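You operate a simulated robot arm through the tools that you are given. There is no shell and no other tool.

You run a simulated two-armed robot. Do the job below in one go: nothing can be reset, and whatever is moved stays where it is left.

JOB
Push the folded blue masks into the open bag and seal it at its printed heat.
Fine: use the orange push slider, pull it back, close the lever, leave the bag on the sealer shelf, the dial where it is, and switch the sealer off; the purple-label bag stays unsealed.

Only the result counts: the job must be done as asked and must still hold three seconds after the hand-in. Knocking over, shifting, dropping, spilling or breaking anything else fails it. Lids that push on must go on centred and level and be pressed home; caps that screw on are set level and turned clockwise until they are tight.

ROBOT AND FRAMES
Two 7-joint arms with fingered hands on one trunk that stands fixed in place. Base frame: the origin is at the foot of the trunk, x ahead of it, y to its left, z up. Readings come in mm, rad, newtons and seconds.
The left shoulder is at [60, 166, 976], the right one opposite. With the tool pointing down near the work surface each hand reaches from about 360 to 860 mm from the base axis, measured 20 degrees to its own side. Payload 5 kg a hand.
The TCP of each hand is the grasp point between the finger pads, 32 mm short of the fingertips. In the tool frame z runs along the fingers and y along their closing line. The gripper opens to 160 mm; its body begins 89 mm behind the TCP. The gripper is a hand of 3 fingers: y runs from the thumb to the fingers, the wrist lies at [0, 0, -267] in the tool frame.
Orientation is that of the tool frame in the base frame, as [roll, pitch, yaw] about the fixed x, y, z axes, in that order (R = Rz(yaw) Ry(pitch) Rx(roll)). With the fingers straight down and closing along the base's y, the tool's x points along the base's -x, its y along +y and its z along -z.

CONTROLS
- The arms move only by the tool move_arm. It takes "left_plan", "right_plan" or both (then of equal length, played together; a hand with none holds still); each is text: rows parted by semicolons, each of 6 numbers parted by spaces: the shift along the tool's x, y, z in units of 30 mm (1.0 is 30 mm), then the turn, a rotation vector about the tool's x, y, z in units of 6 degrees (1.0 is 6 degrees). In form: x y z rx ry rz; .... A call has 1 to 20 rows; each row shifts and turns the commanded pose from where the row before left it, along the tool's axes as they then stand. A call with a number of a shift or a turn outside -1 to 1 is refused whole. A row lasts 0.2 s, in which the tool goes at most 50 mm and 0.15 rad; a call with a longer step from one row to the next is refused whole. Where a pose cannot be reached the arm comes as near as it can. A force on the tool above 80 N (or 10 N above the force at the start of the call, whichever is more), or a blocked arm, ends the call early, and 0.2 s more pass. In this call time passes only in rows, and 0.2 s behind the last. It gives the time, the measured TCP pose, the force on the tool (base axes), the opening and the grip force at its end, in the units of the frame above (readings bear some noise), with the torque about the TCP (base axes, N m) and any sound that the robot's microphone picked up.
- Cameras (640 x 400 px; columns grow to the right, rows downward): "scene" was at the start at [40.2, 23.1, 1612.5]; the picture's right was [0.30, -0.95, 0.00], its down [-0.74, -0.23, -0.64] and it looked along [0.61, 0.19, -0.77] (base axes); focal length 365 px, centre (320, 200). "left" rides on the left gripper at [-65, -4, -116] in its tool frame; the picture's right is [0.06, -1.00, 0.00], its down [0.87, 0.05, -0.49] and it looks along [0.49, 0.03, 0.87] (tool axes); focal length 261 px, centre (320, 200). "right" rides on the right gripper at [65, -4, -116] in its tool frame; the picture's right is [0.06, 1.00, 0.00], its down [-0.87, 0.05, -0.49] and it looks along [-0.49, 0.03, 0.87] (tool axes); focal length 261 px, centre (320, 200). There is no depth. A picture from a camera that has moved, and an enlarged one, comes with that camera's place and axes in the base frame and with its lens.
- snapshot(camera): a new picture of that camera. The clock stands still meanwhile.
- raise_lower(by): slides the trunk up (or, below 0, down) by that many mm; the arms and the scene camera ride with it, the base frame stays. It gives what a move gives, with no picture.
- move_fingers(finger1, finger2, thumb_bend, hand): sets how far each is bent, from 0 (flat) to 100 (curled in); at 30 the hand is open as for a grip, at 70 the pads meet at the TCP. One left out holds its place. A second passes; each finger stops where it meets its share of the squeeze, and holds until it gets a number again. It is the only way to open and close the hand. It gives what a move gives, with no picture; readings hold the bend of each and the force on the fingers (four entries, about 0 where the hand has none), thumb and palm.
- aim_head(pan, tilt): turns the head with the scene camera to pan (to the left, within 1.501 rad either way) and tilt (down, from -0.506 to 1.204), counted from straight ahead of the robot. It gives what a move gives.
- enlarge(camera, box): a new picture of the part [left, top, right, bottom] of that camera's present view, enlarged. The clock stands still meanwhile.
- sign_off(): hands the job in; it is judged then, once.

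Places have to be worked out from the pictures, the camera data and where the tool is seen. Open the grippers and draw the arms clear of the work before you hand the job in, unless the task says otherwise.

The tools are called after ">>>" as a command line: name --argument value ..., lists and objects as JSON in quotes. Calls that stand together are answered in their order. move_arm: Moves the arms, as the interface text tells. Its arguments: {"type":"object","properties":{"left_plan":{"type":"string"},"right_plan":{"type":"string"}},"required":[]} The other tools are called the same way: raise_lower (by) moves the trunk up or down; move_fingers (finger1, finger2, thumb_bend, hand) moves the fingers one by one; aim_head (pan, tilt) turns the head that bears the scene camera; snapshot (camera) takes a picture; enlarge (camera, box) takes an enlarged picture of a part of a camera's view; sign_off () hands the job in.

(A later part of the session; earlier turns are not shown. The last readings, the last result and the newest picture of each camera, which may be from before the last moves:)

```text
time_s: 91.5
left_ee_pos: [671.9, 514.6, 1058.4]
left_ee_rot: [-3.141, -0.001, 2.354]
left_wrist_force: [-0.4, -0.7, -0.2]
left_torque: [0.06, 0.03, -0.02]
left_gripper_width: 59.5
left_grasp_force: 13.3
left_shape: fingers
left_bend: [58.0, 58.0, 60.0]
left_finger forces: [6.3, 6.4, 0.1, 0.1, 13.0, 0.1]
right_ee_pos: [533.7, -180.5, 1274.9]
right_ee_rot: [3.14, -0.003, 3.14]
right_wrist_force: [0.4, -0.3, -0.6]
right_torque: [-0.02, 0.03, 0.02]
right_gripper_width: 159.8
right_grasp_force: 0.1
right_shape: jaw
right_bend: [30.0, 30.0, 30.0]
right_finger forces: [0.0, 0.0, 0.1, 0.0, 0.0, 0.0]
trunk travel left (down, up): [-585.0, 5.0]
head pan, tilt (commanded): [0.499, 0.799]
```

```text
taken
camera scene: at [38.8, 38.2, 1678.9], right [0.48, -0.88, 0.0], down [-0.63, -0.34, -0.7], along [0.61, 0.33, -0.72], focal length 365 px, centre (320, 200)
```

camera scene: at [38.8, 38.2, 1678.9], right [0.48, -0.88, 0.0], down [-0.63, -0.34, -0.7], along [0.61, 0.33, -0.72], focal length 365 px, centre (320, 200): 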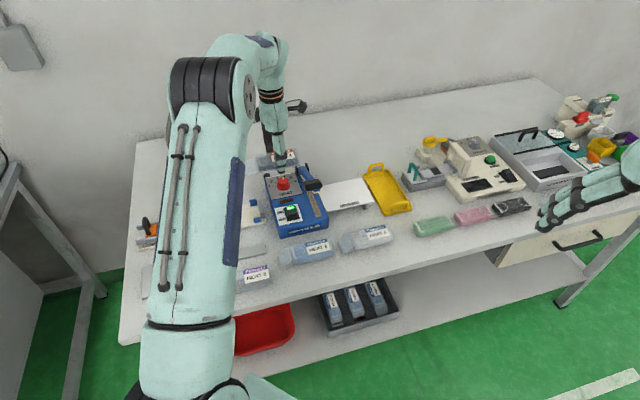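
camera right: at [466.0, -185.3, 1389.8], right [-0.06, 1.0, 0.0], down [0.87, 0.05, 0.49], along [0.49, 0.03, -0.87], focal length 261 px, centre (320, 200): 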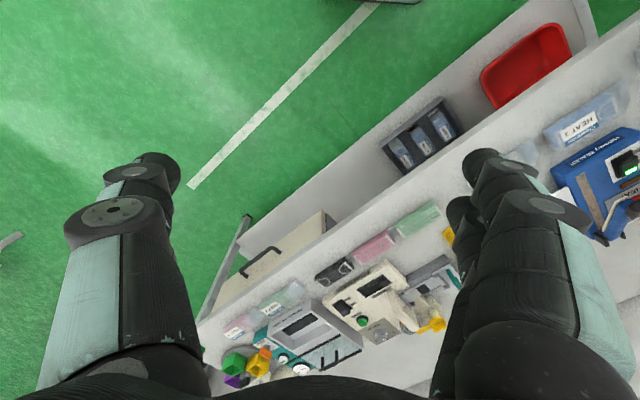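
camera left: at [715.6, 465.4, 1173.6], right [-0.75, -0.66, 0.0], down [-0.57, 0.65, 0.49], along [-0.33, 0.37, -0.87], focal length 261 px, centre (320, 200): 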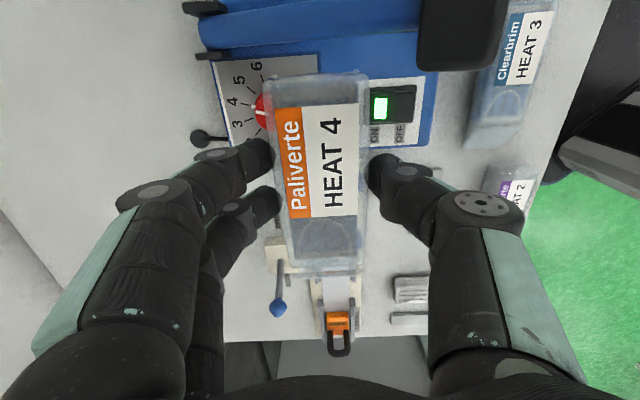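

Clear so far. I continue across the arm and on to the right side above the shelf.

>>> move_arm --left_plan "-0.3 0.1 -0.3 0 0 0;-0.8 0.05 0 0 0 0;-0.8 0.05 0 0 0 0;-0.8 0 0 0 0 0;-0.82 -0.25 0 0 0 0;-0.82 -0.25 0 0 0 0;-0.82 -0.25 0 0 0 0;-0.82 -0.25 0 0 0 0;-0.7 -0.25 0 0 0 0"

>>> snapshot --camera "left"

>>> snapshot --camera "scene"

>>> snapshot --camera "right"

```text
time_s: 93.5
left_ee_pos: [792.2, 350.2, 1067.4]
left_ee_rot: [-3.141, -0.002, 2.356]
left_wrist_force: [0.7, 0.6, -1.2]
left_torque: [-0.01, 0.01, -0.01]
left_gripper_width: 59.5
left_grasp_force: 13.2
left_shape: fingers
left_bend: [58.0, 58.0, 60.0]
left_finger forces: [6.4, 6.4, 0.0, 0.1, 12.8, 0.0]
right_ee_pos: [533.5, -179.5, 1273.8]
right_ee_rot: [3.14, -0.001, 3.14]
right_wrist_force: [0.0, -0.6, -0.3]
right_torque: [0.02, -0.01, -0.04]
right_gripper_width: 160.1
right_grasp_force: 0.1
right_shape: jaw
right_bend: [30.0, 30.0, 30.0]
right_finger forces: [0.1, 0.0, 0.0, 0.0, 0.0, 0.0]
trunk travel left (down, up): [-585.0, 5.0]
head pan, tilt (commanded): [0.499, 0.799]
```

```text
taken
camera left: at [835.3, 302.4, 1181.7], right [-0.75, -0.66, 0.0], down [-0.57, 0.65, 0.49], along [-0.33, 0.37, -0.87], focal length 261 px, centre (320, 200)
```

left: 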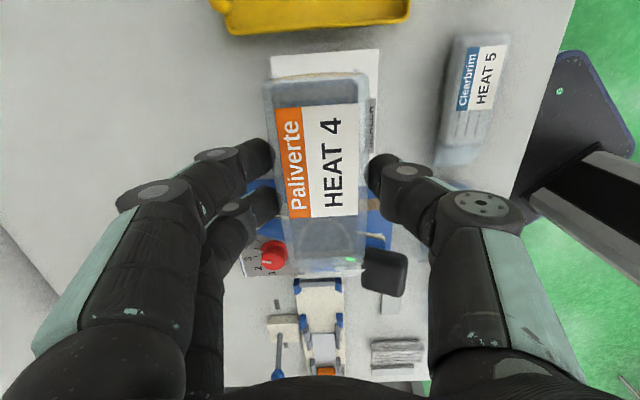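

```text
taken
camera scene: at [38.6, 38.4, 1678.9], right [0.48, -0.88, 0.0], down [-0.63, -0.34, -0.7], along [0.61, 0.33, -0.72], focal length 365 px, centre (320, 200)
```

scene: 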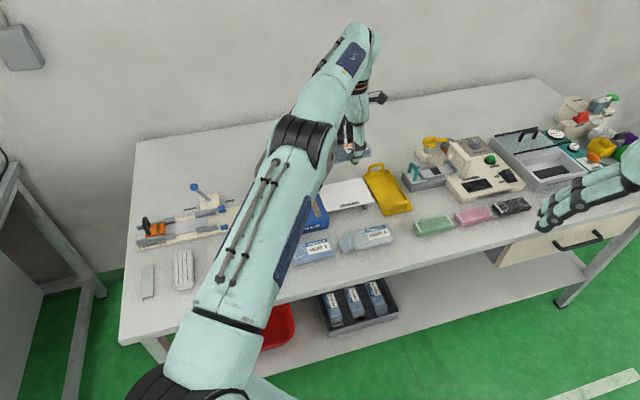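

```text
taken
camera right: at [466.8, -184.5, 1389.8], right [-0.06, 1.0, 0.0], down [0.87, 0.05, 0.49], along [0.49, 0.03, -0.87], focal length 261 px, centre (320, 200)
```

right: 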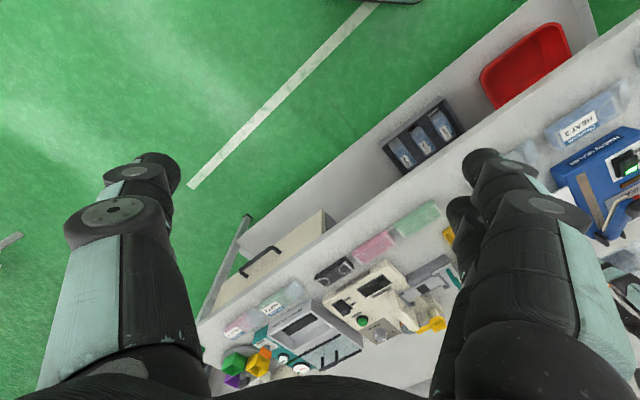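

The bag is over the right part of the shelf, clear of the handle by ~10 mm. I shift 5 mm away from the handle and descend to TCP z≈945.

>>> move_arm --left_plan "0 0.17 0 0 0 0;0 0 0.68 0 0 0;0 0 0.68 0 0 0;0 0 0.68 0 0 0;0 0 0.68 0 0 0;0 0 0.68 0 0 0;0 0 0.65 0 0 0"

>>> snapshot --camera "left"

>>> enlarge --camera "left" --box '[220, 180, 440, 340]'

>>> enlarge --camera "left" --box '[220, 0, 440, 150]'

```text
time_s: 95.1
left_ee_pos: [794.7, 354.4, 946.0]
left_ee_rot: [-3.141, -0.002, 2.354]
left_wrist_force: [0.0, 1.1, -0.1]
left_torque: [0.02, 0.01, -0.01]
left_gripper_width: 59.9
left_grasp_force: 13.3
left_shape: fingers
left_bend: [58.0, 58.0, 60.0]
left_finger forces: [6.4, 6.4, 0.0, 0.0, 12.8, 0.0]
right_ee_pos: [532.2, -179.5, 1275.1]
right_ee_rot: [3.14, -0.001, -3.141]
right_wrist_force: [0.0, 0.9, -0.1]
right_torque: [-0.01, -0.02, 0.02]
right_gripper_width: 159.8
right_grasp_force: 0.0
right_shape: jaw
right_bend: [30.0, 30.0, 30.0]
right_finger forces: [0.0, 0.0, 0.0, 0.1, 0.0, 0.0]
trunk travel left (down, up): [-585.0, 5.0]
head pan, tilt (commanded): [0.499, 0.799]
```

```text
taken
camera left: at [837.8, 305.9, 1060.7], right [-0.75, -0.66, 0.0], down [-0.57, 0.65, 0.49], along [-0.33, 0.37, -0.87], focal length 261 px, centre (320, 200)
```

left: 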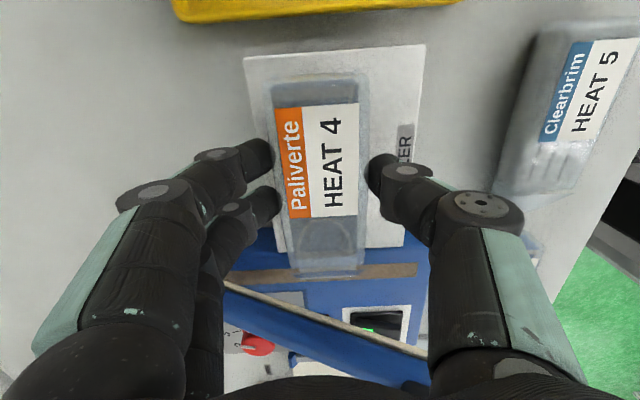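

```text
2.50 times, centred on (330, 260) of left
camera zoom: at [837.8, 305.9, 1060.7], right [-0.75, -0.66, 0.0], down [-0.57, 0.65, 0.49], along [-0.33, 0.37, -0.87], focal length 652 px, centre (295, 50)
```

zoom: 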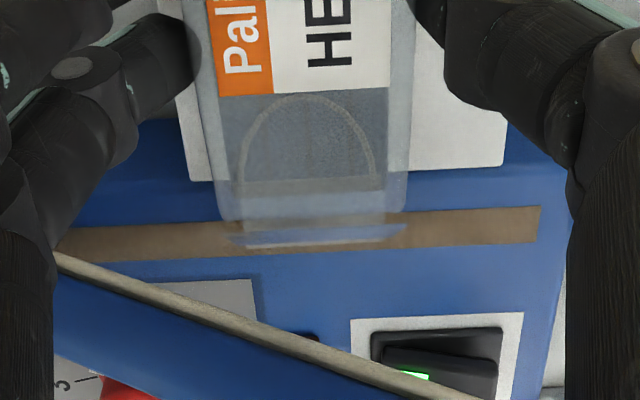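

```text
2.67 times, centred on (330, 75) of left
camera zoom: at [837.8, 305.9, 1060.7], right [-0.75, -0.66, 0.0], down [-0.57, 0.65, 0.49], along [-0.33, 0.37, -0.87], focal length 695 px, centre (293, 533)
```

zoom: 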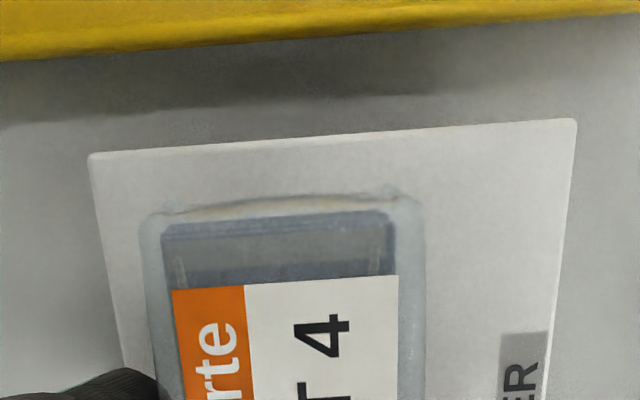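

The view shows the tan strip at tool x≈103–119 and the bag's neck from about x=60 to 94. I lower to TCP z≈931 and slide the bag 33 mm toward the sealer so the neck lies centred over the strip beneath the raised rod.

>>> move_arm --left_plan "0 0 0.25 0 0 0;0 0 0.25 0 0 0;0.275 0 0 0 0 0;0.275 0 0 0 0 0;0.275 0 0 0 0 0;0.275 0 0 0 0 0"

>>> snapshot --camera "left"

>>> enlarge --camera "left" --box '[220, 180, 440, 340]'

>>> enlarge --camera "scene" --box '[260, 130, 400, 240]'

```text
time_s: 96.5
left_ee_pos: [769.8, 378.5, 930.7]
left_ee_rot: [3.14, -0.001, 2.354]
left_wrist_force: [-0.2, 1.0, -0.4]
left_torque: [-0.02, 0.0, -0.04]
left_gripper_width: 59.6
left_grasp_force: 13.0
left_shape: fingers
left_bend: [58.0, 58.0, 60.0]
left_finger forces: [6.4, 6.5, 0.0, 0.0, 12.9, 0.0]
right_ee_pos: [531.8, -180.0, 1275.2]
right_ee_rot: [3.139, -0.001, 3.14]
right_wrist_force: [0.5, -0.4, 0.6]
right_torque: [-0.02, -0.02, 0.0]
right_gripper_width: 160.0
right_grasp_force: 0.0
right_shape: jaw
right_bend: [30.0, 30.0, 30.0]
right_finger forces: [0.1, 0.0, 0.1, 0.1, 0.0, 0.0]
trunk travel left (down, up): [-585.0, 5.0]
head pan, tilt (commanded): [0.499, 0.799]
```

```text
taken
camera left: at [813.7, 329.7, 1046.4], right [-0.75, -0.66, 0.0], down [-0.58, 0.65, 0.49], along [-0.32, 0.37, -0.87], focal length 261 px, centre (320, 200)
```

left: 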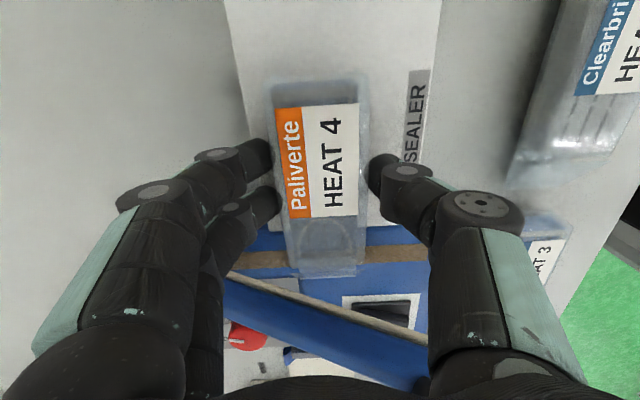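

```text
2.50 times, centred on (330, 260) of left
camera zoom: at [813.7, 329.7, 1046.4], right [-0.75, -0.66, 0.0], down [-0.58, 0.65, 0.49], along [-0.32, 0.37, -0.87], focal length 652 px, centre (295, 50)
```

zoom: 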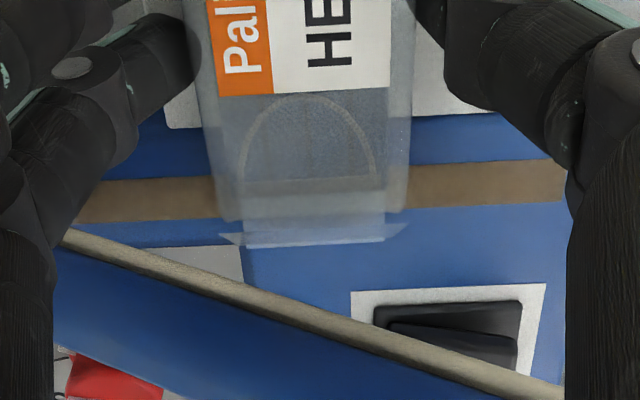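

```text
3.64 times, centred on (330, 185) of scene
camera zoom: at [37.9, 38.9, 1678.9], right [0.48, -0.88, 0.0], down [-0.63, -0.34, -0.7], along [0.61, 0.33, -0.72], focal length 1326 px, centre (284, 254)
```

zoom: 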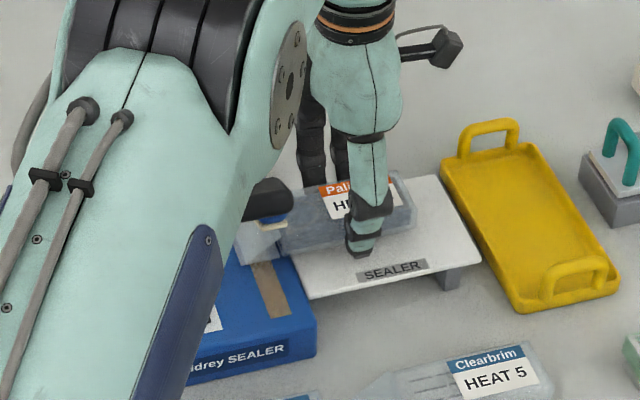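

Now the strip spans tool x≈70–85, inside the neck (60–94). I lower in small steps until the bag rests on the shelf.

>>> move_arm --left_plan "0 0 0.1 0 0 0"

>>> move_arm --left_plan "0 0 0.07 0 0 0"

```text
time_s: 96.9
left_ee_pos: [770.9, 379.8, 927.6]
left_ee_rot: [-3.14, -0.002, 2.355]
left_wrist_force: [0.4, -0.6, -1.0]
left_torque: [0.0, 0.02, -0.01]
left_gripper_width: 59.6
left_grasp_force: 12.9
left_shape: fingers
left_bend: [58.0, 58.0, 60.0]
left_finger forces: [6.3, 6.3, 0.0, 0.0, 12.7, 0.0]
right_ee_pos: [532.5, -180.1, 1274.3]
right_ee_rot: [3.139, 0.001, 3.141]
right_wrist_force: [0.3, 0.0, -0.5]
right_torque: [0.0, 0.02, 0.01]
right_gripper_width: 159.9
right_grasp_force: 0.0
right_shape: jaw
right_bend: [30.0, 30.0, 30.0]
right_finger forces: [0.0, 0.0, 0.0, 0.1, 0.0, 0.0]
trunk travel left (down, up): [-585.0, 5.0]
head pan, tilt (commanded): [0.499, 0.799]
```

```text
time_s: 97.3
left_ee_pos: [770.1, 378.3, 926.8]
left_ee_rot: [-3.14, -0.001, 2.355]
left_wrist_force: [0.6, 0.5, 0.6]
left_torque: [-0.01, 0.05, 0.02]
left_gripper_width: 59.7
left_grasp_force: 12.8
left_shape: fingers
left_bend: [58.0, 58.0, 60.0]
left_finger forces: [6.4, 6.5, 0.0, 0.1, 12.9, 0.0]
right_ee_pos: [533.4, -180.3, 1275.2]
right_ee_rot: [3.139, 0.0, -3.141]
right_wrist_force: [0.5, -0.7, 0.1]
right_torque: [-0.01, 0.05, 0.03]
right_gripper_width: 159.8
right_grasp_force: 0.0
right_shape: jaw
right_bend: [30.0, 30.0, 30.0]
right_finger forces: [0.1, 0.1, 0.0, 0.1, 0.0, 0.0]
trunk travel left (down, up): [-585.0, 5.0]
head pan, tilt (commanded): [0.499, 0.799]
```

No contact yet. I keep lowering by 2–3 mm.

>>> move_arm --left_plan "0 0 0.08 0 0 0"

>>> move_arm --left_plan "0 0 0.08 0 0 0"

```text
time_s: 97.7
left_ee_pos: [771.4, 377.4, 925.3]
left_ee_rot: [3.141, 0.002, 2.354]
left_wrist_force: [-0.1, 0.0, 8.3]
left_torque: [-0.08, 0.1, 0.0]
left_gripper_width: 59.4
left_grasp_force: 14.3
left_shape: fingers
left_bend: [58.0, 58.0, 60.0]
left_finger forces: [7.3, 7.4, 0.1, 0.0, 13.9, 0.0]
right_ee_pos: [533.0, -180.5, 1275.1]
right_ee_rot: [3.139, -0.001, -3.141]
right_wrist_force: [0.5, 0.5, -0.6]
right_torque: [0.01, 0.01, 0.02]
right_gripper_width: 160.0
right_grasp_force: 0.0
right_shape: jaw
right_bend: [30.0, 30.0, 30.0]
right_finger forces: [0.1, 0.1, 0.0, 0.1, 0.0, 0.0]
trunk travel left (down, up): [-585.0, 5.0]
head pan, tilt (commanded): [0.499, 0.799]
```

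```text
time_s: 98.1
left_ee_pos: [770.5, 378.1, 925.1]
left_ee_rot: [3.137, 0.001, 2.356]
left_wrist_force: [2.0, 1.4, 18.5]
left_torque: [0.02, -0.05, -0.01]
left_gripper_width: 59.4
left_grasp_force: 15.9
left_shape: fingers
left_bend: [58.0, 58.0, 61.0]
left_finger forces: [8.5, 8.6, 0.0, 0.0, 14.4, 0.0]
right_ee_pos: [531.6, -179.4, 1275.1]
right_ee_rot: [3.138, 0.0, 3.14]
right_wrist_force: [-0.4, -0.8, 0.0]
right_torque: [0.03, 0.01, 0.03]
right_gripper_width: 159.8
right_grasp_force: 0.2
right_shape: jaw
right_bend: [30.0, 30.0, 30.0]
right_finger forces: [0.0, 0.1, 0.0, 0.1, 0.1, 0.0]
trunk travel left (down, up): [-585.0, 5.0]
head pan, tilt (commanded): [0.499, 0.799]
```

Contact with the shelf (18 N). I back off 2 mm and open the digits.

>>> move_arm --left_plan "0 0 -0.09 0 0 0"

>>> move_fingers --hand "left" --finger1 54 --finger2 54 --thumb_bend 54

>>> snapshot --camera "left"

>>> enlarge --camera "left" --box '[220, 130, 440, 340]'

```text
time_s: 98.5
left_ee_pos: [769.5, 378.6, 925.4]
left_ee_rot: [3.139, 0.0, 2.356]
left_wrist_force: [4.8, 2.8, 12.6]
left_torque: [0.19, -0.13, 0.03]
left_gripper_width: 59.3
left_grasp_force: 14.3
left_shape: fingers
left_bend: [58.0, 59.0, 61.0]
left_finger forces: [8.6, 8.6, 0.0, 0.1, 12.0, 0.1]
right_ee_pos: [532.7, -180.0, 1274.7]
right_ee_rot: [3.141, 0.002, -3.141]
right_wrist_force: [-0.1, -0.4, -0.2]
right_torque: [-0.02, 0.0, -0.01]
right_gripper_width: 159.8
right_grasp_force: 0.0
right_shape: jaw
right_bend: [30.0, 30.0, 30.0]
right_finger forces: [0.0, 0.0, 0.1, 0.0, 0.1, 0.0]
trunk travel left (down, up): [-585.0, 5.0]
head pan, tilt (commanded): [0.499, 0.799]
```

```text
time_s: 99.5
left_ee_pos: [770.0, 377.1, 925.1]
left_ee_rot: [3.14, 0.002, 2.354]
left_wrist_force: [1.0, 0.1, 11.1]
left_torque: [-0.21, 0.2, 0.0]
left_gripper_width: 66.4
left_grasp_force: 6.1
left_shape: fingers
left_bend: [55.0, 55.0, 55.0]
left_finger forces: [1.0, 0.9, 0.0, 0.0, 9.2, 0.1]
right_ee_pos: [533.0, -180.3, 1275.4]
right_ee_rot: [3.138, 0.0, -3.141]
right_wrist_force: [0.5, 0.5, -0.8]
right_torque: [0.0, 0.0, -0.04]
right_gripper_width: 159.7
right_grasp_force: 0.1
right_shape: jaw
right_bend: [30.0, 30.0, 30.0]
right_finger forces: [0.1, 0.0, 0.0, 0.1, 0.0, 0.0]
trunk travel left (down, up): [-585.0, 5.0]
head pan, tilt (commanded): [0.499, 0.799]
```

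```text
taken
camera left: at [812.6, 328.7, 1040.2], right [-0.75, -0.66, 0.0], down [-0.58, 0.65, 0.49], along [-0.32, 0.37, -0.87], focal length 261 px, centre (320, 200)
```

left: 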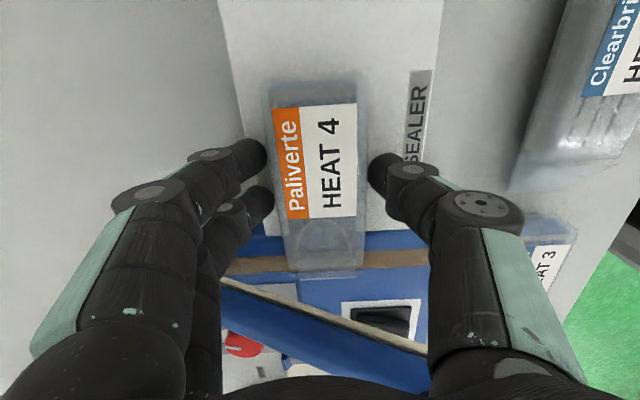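

```text
1.90 times, centred on (330, 235) of left
camera zoom: at [812.6, 328.7, 1040.2], right [-0.75, -0.66, 0.0], down [-0.58, 0.65, 0.49], along [-0.32, 0.37, -0.87], focal length 496 px, centre (301, 133)
```

zoom: 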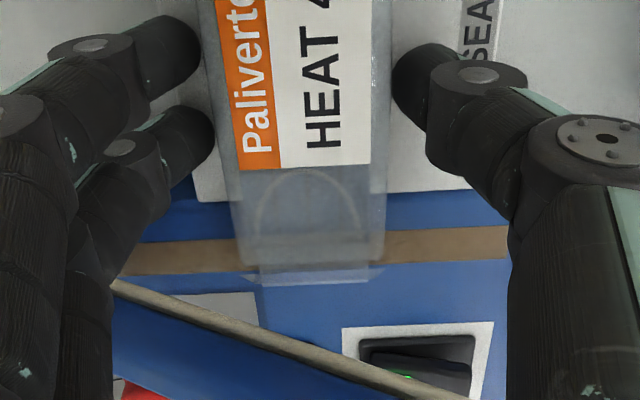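

The bag rests on the shelf with the strip about 19 mm from its body and inside the neck. I raise the hand straight up clear of it.

>>> move_arm --left_plan "0 0 -0.15 0 0 0;0 0 -0.3 0 0 0;0 0 -0.6 0 0 0;0 0 -0.8 0 0 0;0 0 -0.8 0 0 0;0 0 -0.8 0 0 0;0 0 -0.8 0 0 0"

>>> snapshot --camera "left"

>>> enlarge --camera "left" --box '[240, 60, 420, 300]'

>>> enlarge --camera "scene" --box '[260, 140, 400, 240]'

```text
time_s: 101.1
left_ee_pos: [770.7, 377.9, 1055.3]
left_ee_rot: [-3.142, -0.002, 2.353]
left_wrist_force: [0.7, 0.4, 0.2]
left_torque: [0.01, -0.03, -0.01]
left_gripper_width: 70.3
left_grasp_force: 0.0
left_shape: fingers
left_bend: [54.0, 54.0, 54.0]
left_finger forces: [0.0, 0.1, 0.0, 0.0, 0.0, 0.1]
right_ee_pos: [532.1, -179.8, 1274.4]
right_ee_rot: [3.141, 0.001, -3.141]
right_wrist_force: [0.0, -0.1, -0.5]
right_torque: [0.03, -0.02, 0.02]
right_gripper_width: 159.8
right_grasp_force: 0.0
right_shape: jaw
right_bend: [30.0, 30.0, 30.0]
right_finger forces: [0.0, 0.0, 0.0, 0.0, 0.1, 0.0]
trunk travel left (down, up): [-585.0, 5.0]
head pan, tilt (commanded): [0.499, 0.799]
```

```text
taken
camera left: at [814.0, 329.3, 1169.0], right [-0.75, -0.66, 0.0], down [-0.57, 0.65, 0.49], along [-0.33, 0.37, -0.87], focal length 261 px, centre (320, 200)
```

left: 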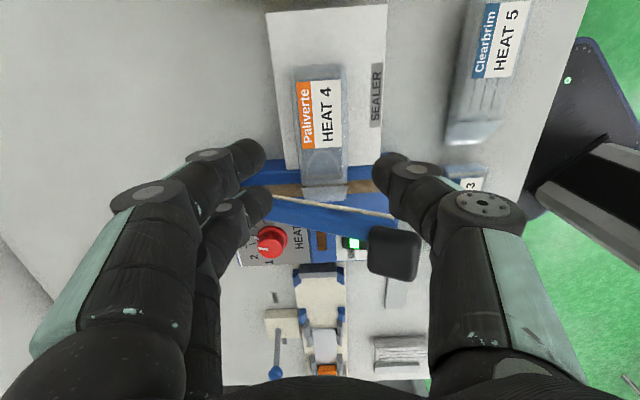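

```text
1.67 times, centred on (330, 180) of left
camera zoom: at [814.0, 329.3, 1169.0], right [-0.75, -0.66, 0.0], down [-0.57, 0.65, 0.49], along [-0.33, 0.37, -0.87], focal length 434 px, centre (303, 233)
```

zoom: 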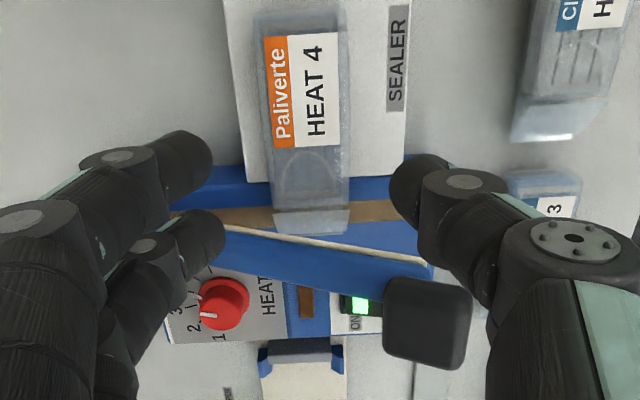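

```text
4.00 times, centred on (330, 190) of scene
camera zoom: at [37.7, 38.5, 1678.9], right [0.48, -0.88, 0.0], down [-0.63, -0.34, -0.7], along [0.61, 0.33, -0.72], focal length 1458 px, centre (280, 240)
```

zoom: 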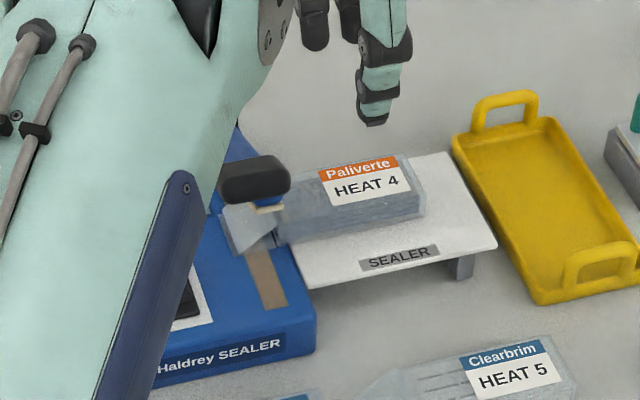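

The bag is on the shelf with its neck across the strip under the raised arm. I close the hand into a fist and move over the sealer's black handle (about (665, 401), z≈990).

>>> move_fingers --hand "left" --finger1 70 --finger2 70 --thumb_bend 70

>>> move_arm --left_plan "0 0 -0.3 0 0 0;0.612 -0.39 0 0 0 0;0.612 -0.39 0 0 0 0;0.612 -0.39 0 0 0 0;0.612 -0.39 0 0 0 0;0.612 -0.39 0 0 0 0"

>>> snapshot --camera "left"

>>> enlarge --camera "scene" --box '[260, 120, 400, 230]'

```text
time_s: 102.1
left_ee_pos: [771.0, 377.4, 1054.8]
left_ee_rot: [3.141, 0.0, 2.355]
left_wrist_force: [0.3, 0.5, -0.7]
left_torque: [0.04, -0.02, 0.0]
left_gripper_width: 12.8
left_grasp_force: 0.0
left_shape: fingers
left_bend: [70.0, 70.0, 70.0]
left_finger forces: [0.0, 0.0, 0.0, 0.1, 0.0, 0.0]
right_ee_pos: [533.3, -179.4, 1273.4]
right_ee_rot: [3.139, -0.001, 3.141]
right_wrist_force: [0.1, 0.3, 0.1]
right_torque: [0.02, -0.02, -0.01]
right_gripper_width: 159.9
right_grasp_force: 0.0
right_shape: jaw
right_bend: [30.0, 30.0, 30.0]
right_finger forces: [0.0, 0.0, 0.0, 0.0, 0.0, 0.1]
trunk travel left (down, up): [-585.0, 5.0]
head pan, tilt (commanded): [0.499, 0.799]
```

```text
time_s: 103.5
left_ee_pos: [663.0, 402.5, 1061.1]
left_ee_rot: [3.139, 0.001, 2.353]
left_wrist_force: [0.4, -0.2, -0.2]
left_torque: [0.02, -0.02, 0.01]
left_gripper_width: 12.5
left_grasp_force: 0.2
left_shape: fingers
left_bend: [70.0, 70.0, 70.0]
left_finger forces: [0.1, 0.1, 0.0, 0.0, 0.0, 0.0]
right_ee_pos: [532.3, -180.3, 1274.7]
right_ee_rot: [3.14, 0.0, -3.141]
right_wrist_force: [-0.9, -0.6, 0.2]
right_torque: [-0.02, 0.0, 0.0]
right_gripper_width: 160.0
right_grasp_force: 0.0
right_shape: jaw
right_bend: [30.0, 30.0, 30.0]
right_finger forces: [0.0, 0.0, 0.0, 0.0, 0.0, 0.0]
trunk travel left (down, up): [-585.0, 5.0]
head pan, tilt (commanded): [0.499, 0.799]
```

```text
taken
camera left: at [706.7, 354.0, 1175.5], right [-0.75, -0.66, 0.0], down [-0.58, 0.65, 0.49], along [-0.32, 0.37, -0.87], focal length 261 px, centre (320, 200)
```

left: 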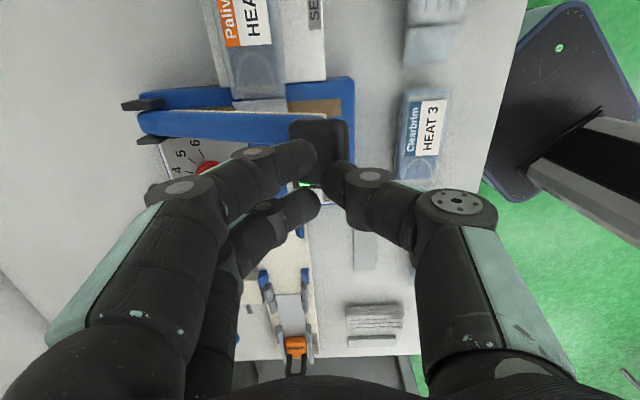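

```text
3.64 times, centred on (330, 175) of scene
camera zoom: at [37.1, 39.1, 1678.9], right [0.48, -0.88, 0.0], down [-0.63, -0.34, -0.7], along [0.61, 0.33, -0.72], focal length 1326 px, centre (284, 291)
```

zoom: 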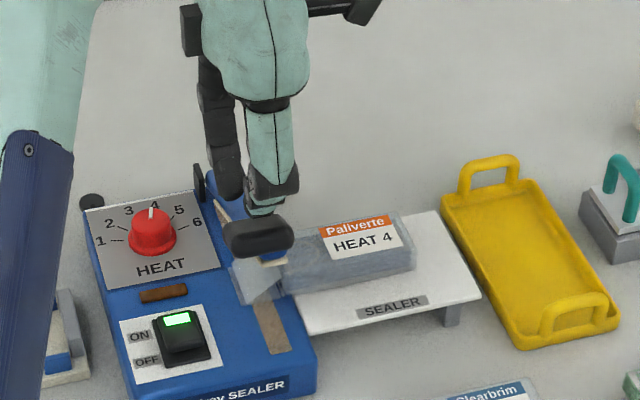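

The fist is centred over the handle. I descend to touch it.

>>> move_arm --left_plan "0 0 0.35 0 0 0;0 0 0.35 0 0 0;0 0 0.2 0 0 0"

>>> enlarge --camera "scene" --box '[270, 140, 370, 220]'

```text
time_s: 104.3
left_ee_pos: [663.3, 402.9, 1034.7]
left_ee_rot: [-3.14, 0.0, 2.354]
left_wrist_force: [-0.6, 0.1, 0.5]
left_torque: [-0.03, 0.03, -0.01]
left_gripper_width: 12.4
left_grasp_force: 0.4
left_shape: fingers
left_bend: [70.0, 70.0, 70.0]
left_finger forces: [0.0, 0.0, 0.1, 0.0, 0.4, 0.1]
right_ee_pos: [532.0, -180.4, 1275.5]
right_ee_rot: [3.139, 0.0, -3.141]
right_wrist_force: [-0.6, 1.0, 1.2]
right_torque: [-0.01, -0.02, 0.01]
right_gripper_width: 159.7
right_grasp_force: 0.0
right_shape: jaw
right_bend: [30.0, 30.0, 30.0]
right_finger forces: [0.1, 0.1, 0.1, 0.0, 0.0, 0.0]
trunk travel left (down, up): [-585.0, 5.0]
head pan, tilt (commanded): [0.499, 0.799]
```

```text
5.00 times, centred on (320, 180) of scene
camera zoom: at [37.9, 38.8, 1678.9], right [0.48, -0.88, 0.0], down [-0.63, -0.34, -0.7], along [0.61, 0.33, -0.72], focal length 1823 px, centre (320, 300)
```

zoom: 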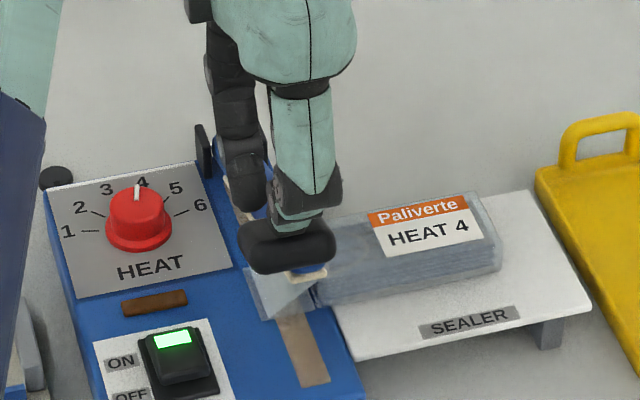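

The thumb just touches the handle. I push it down along its arc (down with a slight outward motion), 30 mm first.

>>> move_arm --left_plan "0 -0.06 0.25 0 0 0;0 -0.06 0.25 0 0 0;0 -0.06 0.25 0 0 0;0 -0.06 0.25 0 0 0"

>>> enlarge --camera "scene" --box '[270, 140, 370, 220]'

>>> snapshot --camera "left"

```text
time_s: 105.3
left_ee_pos: [659.3, 396.5, 1003.0]
left_ee_rot: [3.141, -0.001, 2.353]
left_wrist_force: [-0.1, 1.6, 1.5]
left_torque: [0.02, 0.02, 0.01]
left_gripper_width: 12.7
left_grasp_force: 0.3
left_shape: fingers
left_bend: [70.0, 70.0, 70.0]
left_finger forces: [0.0, 0.0, 0.0, 0.0, 0.7, 0.0]
right_ee_pos: [533.5, -179.1, 1274.1]
right_ee_rot: [3.139, 0.0, 3.141]
right_wrist_force: [-0.2, -0.4, 0.8]
right_torque: [-0.01, -0.02, 0.0]
right_gripper_width: 160.0
right_grasp_force: 0.0
right_shape: jaw
right_bend: [30.0, 30.0, 30.0]
right_finger forces: [0.0, 0.0, 0.1, 0.1, 0.0, 0.0]
trunk travel left (down, up): [-585.0, 5.0]
head pan, tilt (commanded): [0.499, 0.799]
```

```text
5.00 times, centred on (320, 180) of scene
camera zoom: at [38.1, 38.7, 1678.9], right [0.48, -0.88, 0.0], down [-0.63, -0.34, -0.7], along [0.61, 0.33, -0.72], focal length 1823 px, centre (320, 300)
```

zoom: 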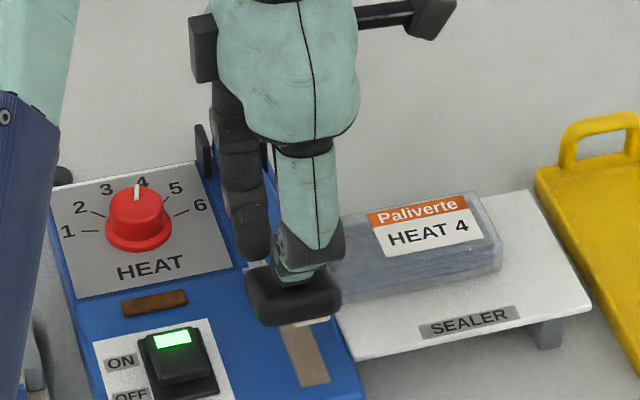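

```text
taken
camera left: at [702.7, 348.2, 1118.1], right [-0.75, -0.66, 0.0], down [-0.57, 0.65, 0.49], along [-0.33, 0.37, -0.87], focal length 261 px, centre (320, 200)
```

left: 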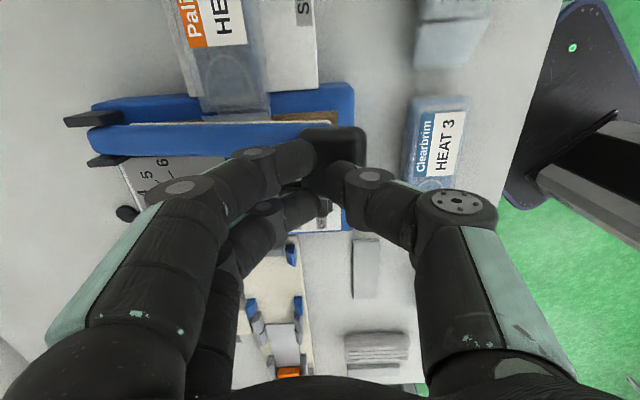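

The handle follows with very little force. I continue down another 24 mm.

>>> move_arm --left_plan "0 -0.05 0.2 0 0 0;0 -0.05 0.2 0 0 0;0 -0.05 0.2 0 0 0;0 -0.05 0.2 0 0 0"

>>> enlarge --camera "scene" --box '[270, 140, 370, 220]'

>>> snapshot --camera "left"

```text
time_s: 106.3
left_ee_pos: [654.6, 392.2, 980.0]
left_ee_rot: [3.142, -0.001, 2.355]
left_wrist_force: [0.3, -0.5, 1.3]
left_torque: [0.0, 0.01, 0.01]
left_gripper_width: 11.9
left_grasp_force: 0.8
left_shape: fingers
left_bend: [70.0, 70.0, 70.0]
left_finger forces: [0.0, 0.0, 0.0, 0.0, 1.0, 0.1]
right_ee_pos: [532.9, -180.3, 1273.9]
right_ee_rot: [3.139, 0.002, 3.14]
right_wrist_force: [0.3, -0.8, 0.1]
right_torque: [0.01, 0.04, -0.02]
right_gripper_width: 159.8
right_grasp_force: 0.1
right_shape: jaw
right_bend: [30.0, 30.0, 30.0]
right_finger forces: [0.0, 0.1, 0.1, 0.0, 0.1, 0.0]
trunk travel left (down, up): [-585.0, 5.0]
head pan, tilt (commanded): [0.499, 0.799]
```

```text
5.00 times, centred on (320, 180) of scene
camera zoom: at [38.0, 38.8, 1678.9], right [0.48, -0.88, 0.0], down [-0.63, -0.34, -0.7], along [0.61, 0.33, -0.72], focal length 1823 px, centre (320, 300)
```

zoom: 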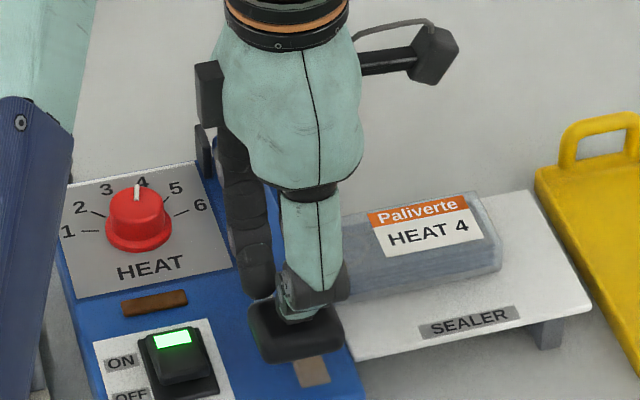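

```text
taken
camera left: at [698.2, 343.4, 1094.5], right [-0.75, -0.66, 0.0], down [-0.58, 0.65, 0.49], along [-0.32, 0.37, -0.87], focal length 261 px, centre (320, 200)
```

left: 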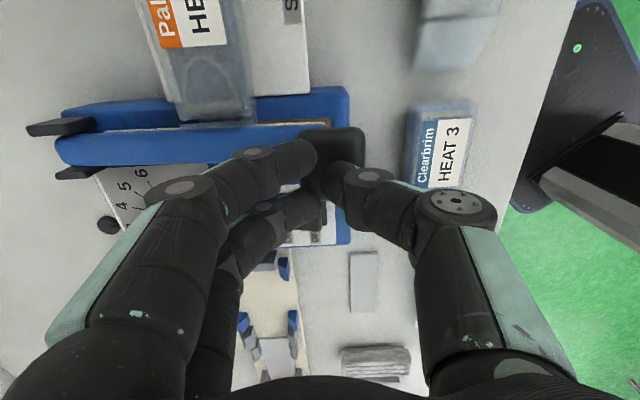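

Arm is nearly down. I continue in finer steps until firm contact.

>>> move_arm --left_plan "0 -0.03 0.15 0 0 0;0 -0.03 0.15 0 0 0;0 -0.03 0.1 0 0 0"

>>> enlarge --camera "scene" --box '[270, 140, 370, 220]'

>>> enlarge --camera "left" --box '[30, 60, 380, 260]'

```text
time_s: 107.1
left_ee_pos: [652.6, 389.3, 966.6]
left_ee_rot: [-3.141, -0.002, 2.354]
left_wrist_force: [0.4, 1.1, 0.9]
left_torque: [0.01, 0.0, 0.01]
left_gripper_width: 11.9
left_grasp_force: 0.2
left_shape: fingers
left_bend: [70.0, 70.0, 70.0]
left_finger forces: [0.1, 0.0, 0.0, 0.0, 1.0, 0.1]
right_ee_pos: [533.4, -179.6, 1275.2]
right_ee_rot: [3.14, -0.001, -3.141]
right_wrist_force: [-0.4, 0.0, -0.4]
right_torque: [0.01, -0.04, -0.02]
right_gripper_width: 159.8
right_grasp_force: 0.0
right_shape: jaw
right_bend: [30.0, 30.0, 30.0]
right_finger forces: [0.0, 0.0, 0.1, 0.1, 0.0, 0.1]
trunk travel left (down, up): [-585.0, 5.0]
head pan, tilt (commanded): [0.499, 0.799]
```

```text
5.00 times, centred on (320, 180) of scene
camera zoom: at [38.0, 38.8, 1678.9], right [0.48, -0.88, 0.0], down [-0.63, -0.34, -0.7], along [0.61, 0.33, -0.72], focal length 1823 px, centre (320, 300)
```

zoom: 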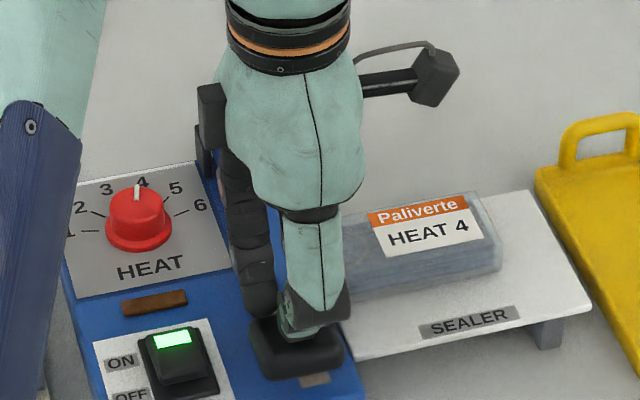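

```text
1.83 times, centred on (205, 160) of left
camera zoom: at [696.5, 341.5, 1082.4], right [-0.75, -0.66, 0.0], down [-0.58, 0.65, 0.49], along [-0.32, 0.37, -0.87], focal length 477 px, centre (530, 273)
```

zoom: 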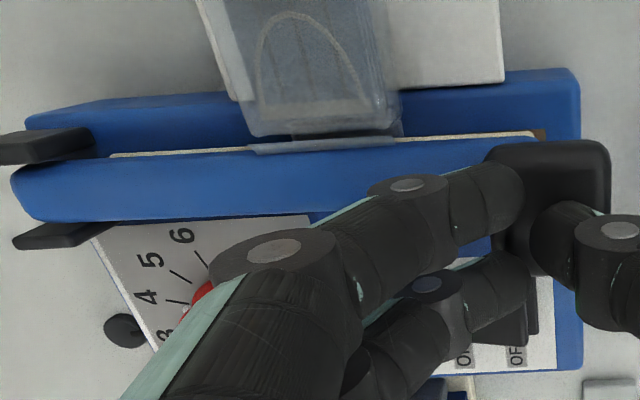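

The rod is nearly on the neck. I press on in 3 mm steps.

>>> move_arm --left_plan "0 -0.02 0.1 0 0 0;0 -0.01 0.1 0 0 0"

>>> enlarge --camera "scene" --box '[270, 140, 370, 220]'

```text
time_s: 107.7
left_ee_pos: [652.3, 390.9, 961.7]
left_ee_rot: [3.14, -0.002, 2.355]
left_wrist_force: [-1.5, -0.8, 6.1]
left_torque: [-0.08, 0.13, -0.03]
left_gripper_width: 11.9
left_grasp_force: 2.9
left_shape: fingers
left_bend: [70.0, 70.0, 70.0]
left_finger forces: [0.0, 0.0, 0.0, 0.0, 6.7, 0.0]
right_ee_pos: [532.4, -179.2, 1273.7]
right_ee_rot: [3.139, 0.0, 3.14]
right_wrist_force: [0.6, 0.8, 0.5]
right_torque: [0.0, -0.01, 0.0]
right_gripper_width: 159.8
right_grasp_force: 0.0
right_shape: jaw
right_bend: [30.0, 30.0, 30.0]
right_finger forces: [0.1, 0.1, 0.0, 0.1, 0.1, 0.1]
trunk travel left (down, up): [-585.0, 5.0]
head pan, tilt (commanded): [0.499, 0.799]
```

```text
5.00 times, centred on (320, 180) of scene
camera zoom: at [37.2, 38.3, 1679.0], right [0.48, -0.88, 0.0], down [-0.63, -0.34, -0.7], along [0.61, 0.33, -0.72], focal length 1823 px, centre (320, 300)
```

zoom: 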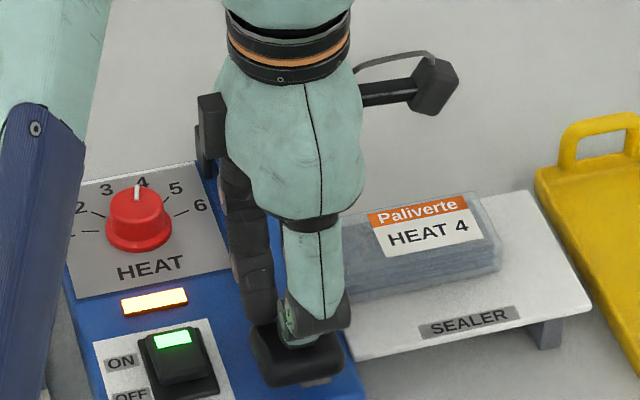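

The lamp lit up: the bar is clamped and heating. I add a slight press and hold for two seconds, listening for a signal.

>>> move_arm --left_plan "0 0 0.06 0 0 0;0 0 0 0 0 0;0 0 0 0 0 0;0 0 0 0 0 0;0 0 0 0 0 0;0 0 0 0 0 0;0 0 0 0 0 0;0 0 0 0 0 0;0 0 0 0 0 0;0 0 0 0 0 0"

>>> enlarge --camera "scene" --box '[270, 140, 370, 220]'

```text
time_s: 109.9
left_ee_pos: [652.0, 389.8, 962.3]
left_ee_rot: [3.138, 0.001, 2.354]
left_wrist_force: [0.5, 0.1, 27.7]
left_torque: [-0.1, 0.02, 0.02]
left_gripper_width: 12.0
left_grasp_force: 14.4
left_shape: fingers
left_bend: [70.0, 70.0, 70.0]
left_finger forces: [5.3, 5.4, 0.1, 0.0, 16.4, 0.1]
right_ee_pos: [531.4, -180.8, 1274.7]
right_ee_rot: [3.14, 0.002, 3.141]
right_wrist_force: [0.8, 0.1, 0.0]
right_torque: [0.01, -0.02, -0.03]
right_gripper_width: 160.0
right_grasp_force: 0.0
right_shape: jaw
right_bend: [30.0, 30.0, 30.0]
right_finger forces: [0.0, 0.1, 0.1, 0.0, 0.1, 0.0]
trunk travel left (down, up): [-585.0, 5.0]
head pan, tilt (commanded): [0.499, 0.799]
```

```text
5.00 times, centred on (320, 180) of scene
camera zoom: at [35.8, 37.3, 1679.1], right [0.48, -0.88, 0.0], down [-0.63, -0.34, -0.7], along [0.61, 0.33, -0.72], focal length 1823 px, centre (320, 300)
```

zoom: 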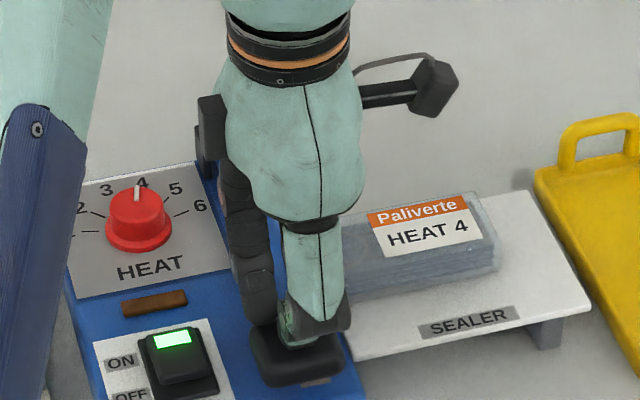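

The lamp has gone out, which indicates the seal cycle finished. I lift the hand slowly and see how the arm behaves.

>>> move_arm --left_plan "0 0 -0.1 0 0 0;0 0.02 -0.1 0 0 0;0 0.02 -0.2 0 0 0;0 0.03 -0.2 0 0 0"

>>> enlarge --camera "scene" --box '[270, 140, 370, 220]'

>>> snapshot --camera "left"

```text
time_s: 110.9
left_ee_pos: [654.2, 390.8, 977.6]
left_ee_rot: [-3.141, -0.002, 2.356]
left_wrist_force: [-0.2, 1.1, 0.4]
left_torque: [-0.01, 0.03, 0.0]
left_gripper_width: 11.8
left_grasp_force: 0.8
left_shape: fingers
left_bend: [70.0, 70.0, 70.0]
left_finger forces: [0.0, 0.0, 0.0, 0.0, 1.0, 0.0]
right_ee_pos: [533.7, -180.0, 1274.1]
right_ee_rot: [3.139, -0.001, -3.141]
right_wrist_force: [-1.2, 0.3, -0.3]
right_torque: [0.01, -0.01, -0.03]
right_gripper_width: 160.1
right_grasp_force: 0.0
right_shape: jaw
right_bend: [30.0, 30.0, 30.0]
right_finger forces: [0.1, 0.1, 0.0, 0.0, 0.0, 0.1]
trunk travel left (down, up): [-585.0, 5.0]
head pan, tilt (commanded): [0.499, 0.799]
```

```text
5.00 times, centred on (320, 180) of scene
camera zoom: at [37.8, 38.8, 1678.8], right [0.48, -0.88, 0.0], down [-0.63, -0.34, -0.7], along [0.61, 0.33, -0.72], focal length 1823 px, centre (320, 300)
```

zoom: 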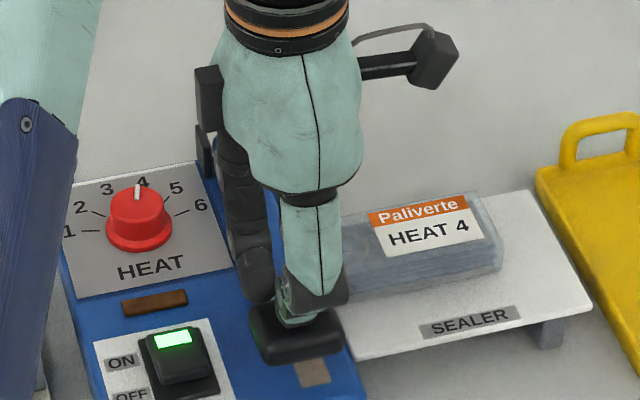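

```text
taken
camera left: at [696.7, 343.0, 1092.7], right [-0.75, -0.66, 0.0], down [-0.57, 0.65, 0.49], along [-0.33, 0.37, -0.87], focal length 261 px, centre (320, 200)
```

left: 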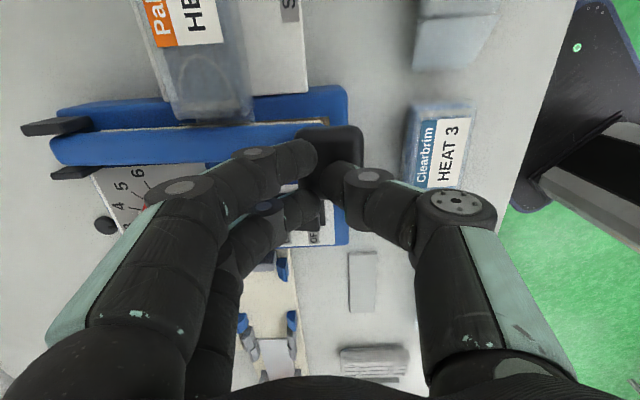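

The arm springs up with the hand. I follow it up along its arc so it opens gently, then look at the seal.

>>> move_arm --left_plan "0 0.06 -0.3 0 0 0;0 0.06 -0.3 0 0 0;0 0.06 -0.3 0 0 0;0 0.06 -0.3 0 0 0;0 0.06 -0.3 0 0 0;0 0.06 -0.3 0 0 0;0 0.05 -0.3 0 0 0;0 0 -0.5 0 0 0;0 0 -0.6 0 0 0"

>>> enlarge --camera "scene" --box '[270, 140, 370, 220]'

>>> snapshot --camera "left"

```text
time_s: 112.9
left_ee_pos: [663.8, 400.2, 1075.6]
left_ee_rot: [3.14, -0.001, 2.355]
left_wrist_force: [0.6, 0.4, -0.2]
left_torque: [0.0, 0.01, 0.0]
left_gripper_width: 12.2
left_grasp_force: 0.1
left_shape: fingers
left_bend: [70.0, 70.0, 70.0]
left_finger forces: [0.0, 0.0, 0.1, 0.0, 0.0, 0.1]
right_ee_pos: [531.9, -179.0, 1274.4]
right_ee_rot: [3.14, 0.0, 3.141]
right_wrist_force: [-0.3, -0.4, -0.3]
right_torque: [0.01, -0.01, 0.0]
right_gripper_width: 159.7
right_grasp_force: 0.1
right_shape: jaw
right_bend: [30.0, 30.0, 30.0]
right_finger forces: [0.1, 0.0, 0.1, 0.1, 0.0, 0.0]
trunk travel left (down, up): [-585.0, 5.0]
head pan, tilt (commanded): [0.499, 0.799]
```

```text
5.00 times, centred on (320, 180) of scene
camera zoom: at [37.6, 38.7, 1678.9], right [0.48, -0.88, 0.0], down [-0.63, -0.34, -0.7], along [0.61, 0.33, -0.72], focal length 1823 px, centre (320, 300)
```

zoom: 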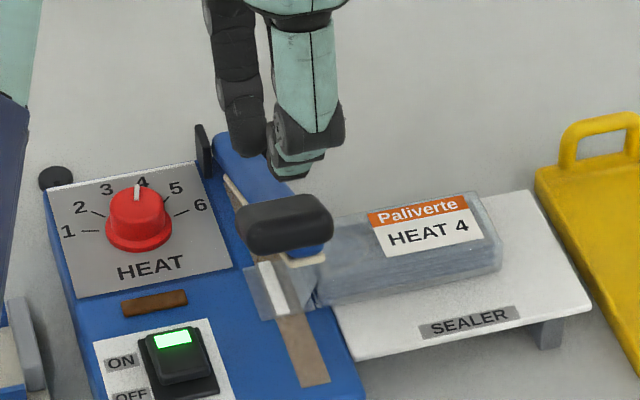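

```text
taken
camera left: at [706.9, 351.7, 1189.5], right [-0.75, -0.66, 0.0], down [-0.57, 0.65, 0.49], along [-0.32, 0.37, -0.87], focal length 261 px, centre (320, 200)
```

left: 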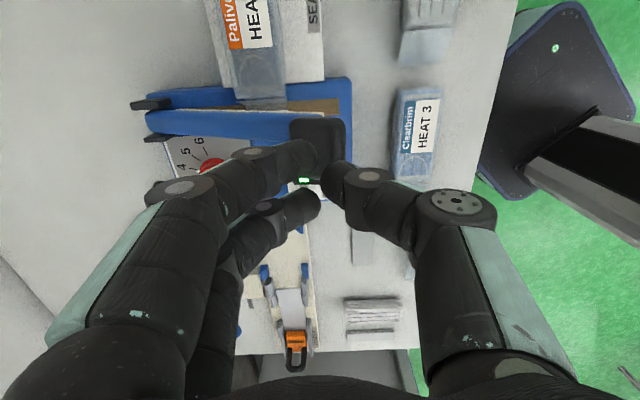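

A white seal line is now visible across the bag's neck. I zoom to confirm it and to locate the rocker switch for switching off.

>>> enlarge --camera "scene" --box '[300, 180, 360, 220]'

>>> enlarge --camera "scene" --box '[270, 190, 330, 240]'

```text
10.00 times, centred on (330, 200) of scene
camera zoom: at [37.6, 38.7, 1678.9], right [0.48, -0.88, 0.0], down [-0.63, -0.34, -0.7], along [0.61, 0.33, -0.72], focal length 3646 px, centre (220, 200)
```

zoom: 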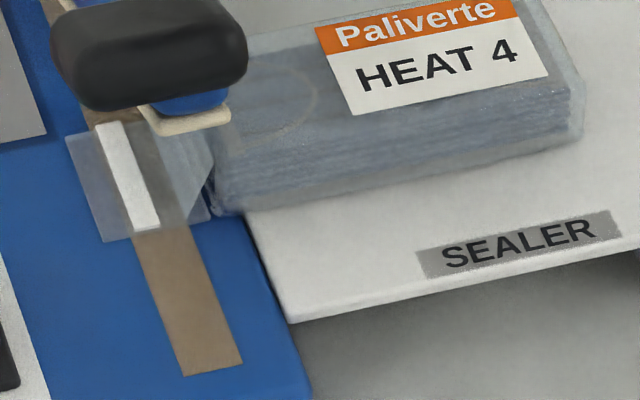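

```text
8.00 times, centred on (300, 215) of scene
camera zoom: at [37.6, 38.7, 1678.9], right [0.48, -0.88, 0.0], down [-0.63, -0.34, -0.7], along [0.61, 0.33, -0.72], focal length 2917 px, centre (480, 80)
```

zoom: 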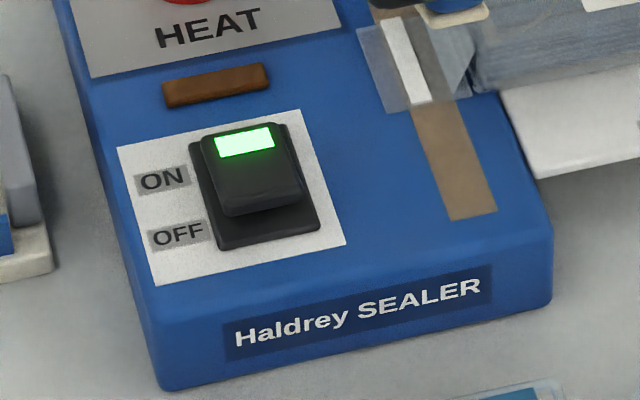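

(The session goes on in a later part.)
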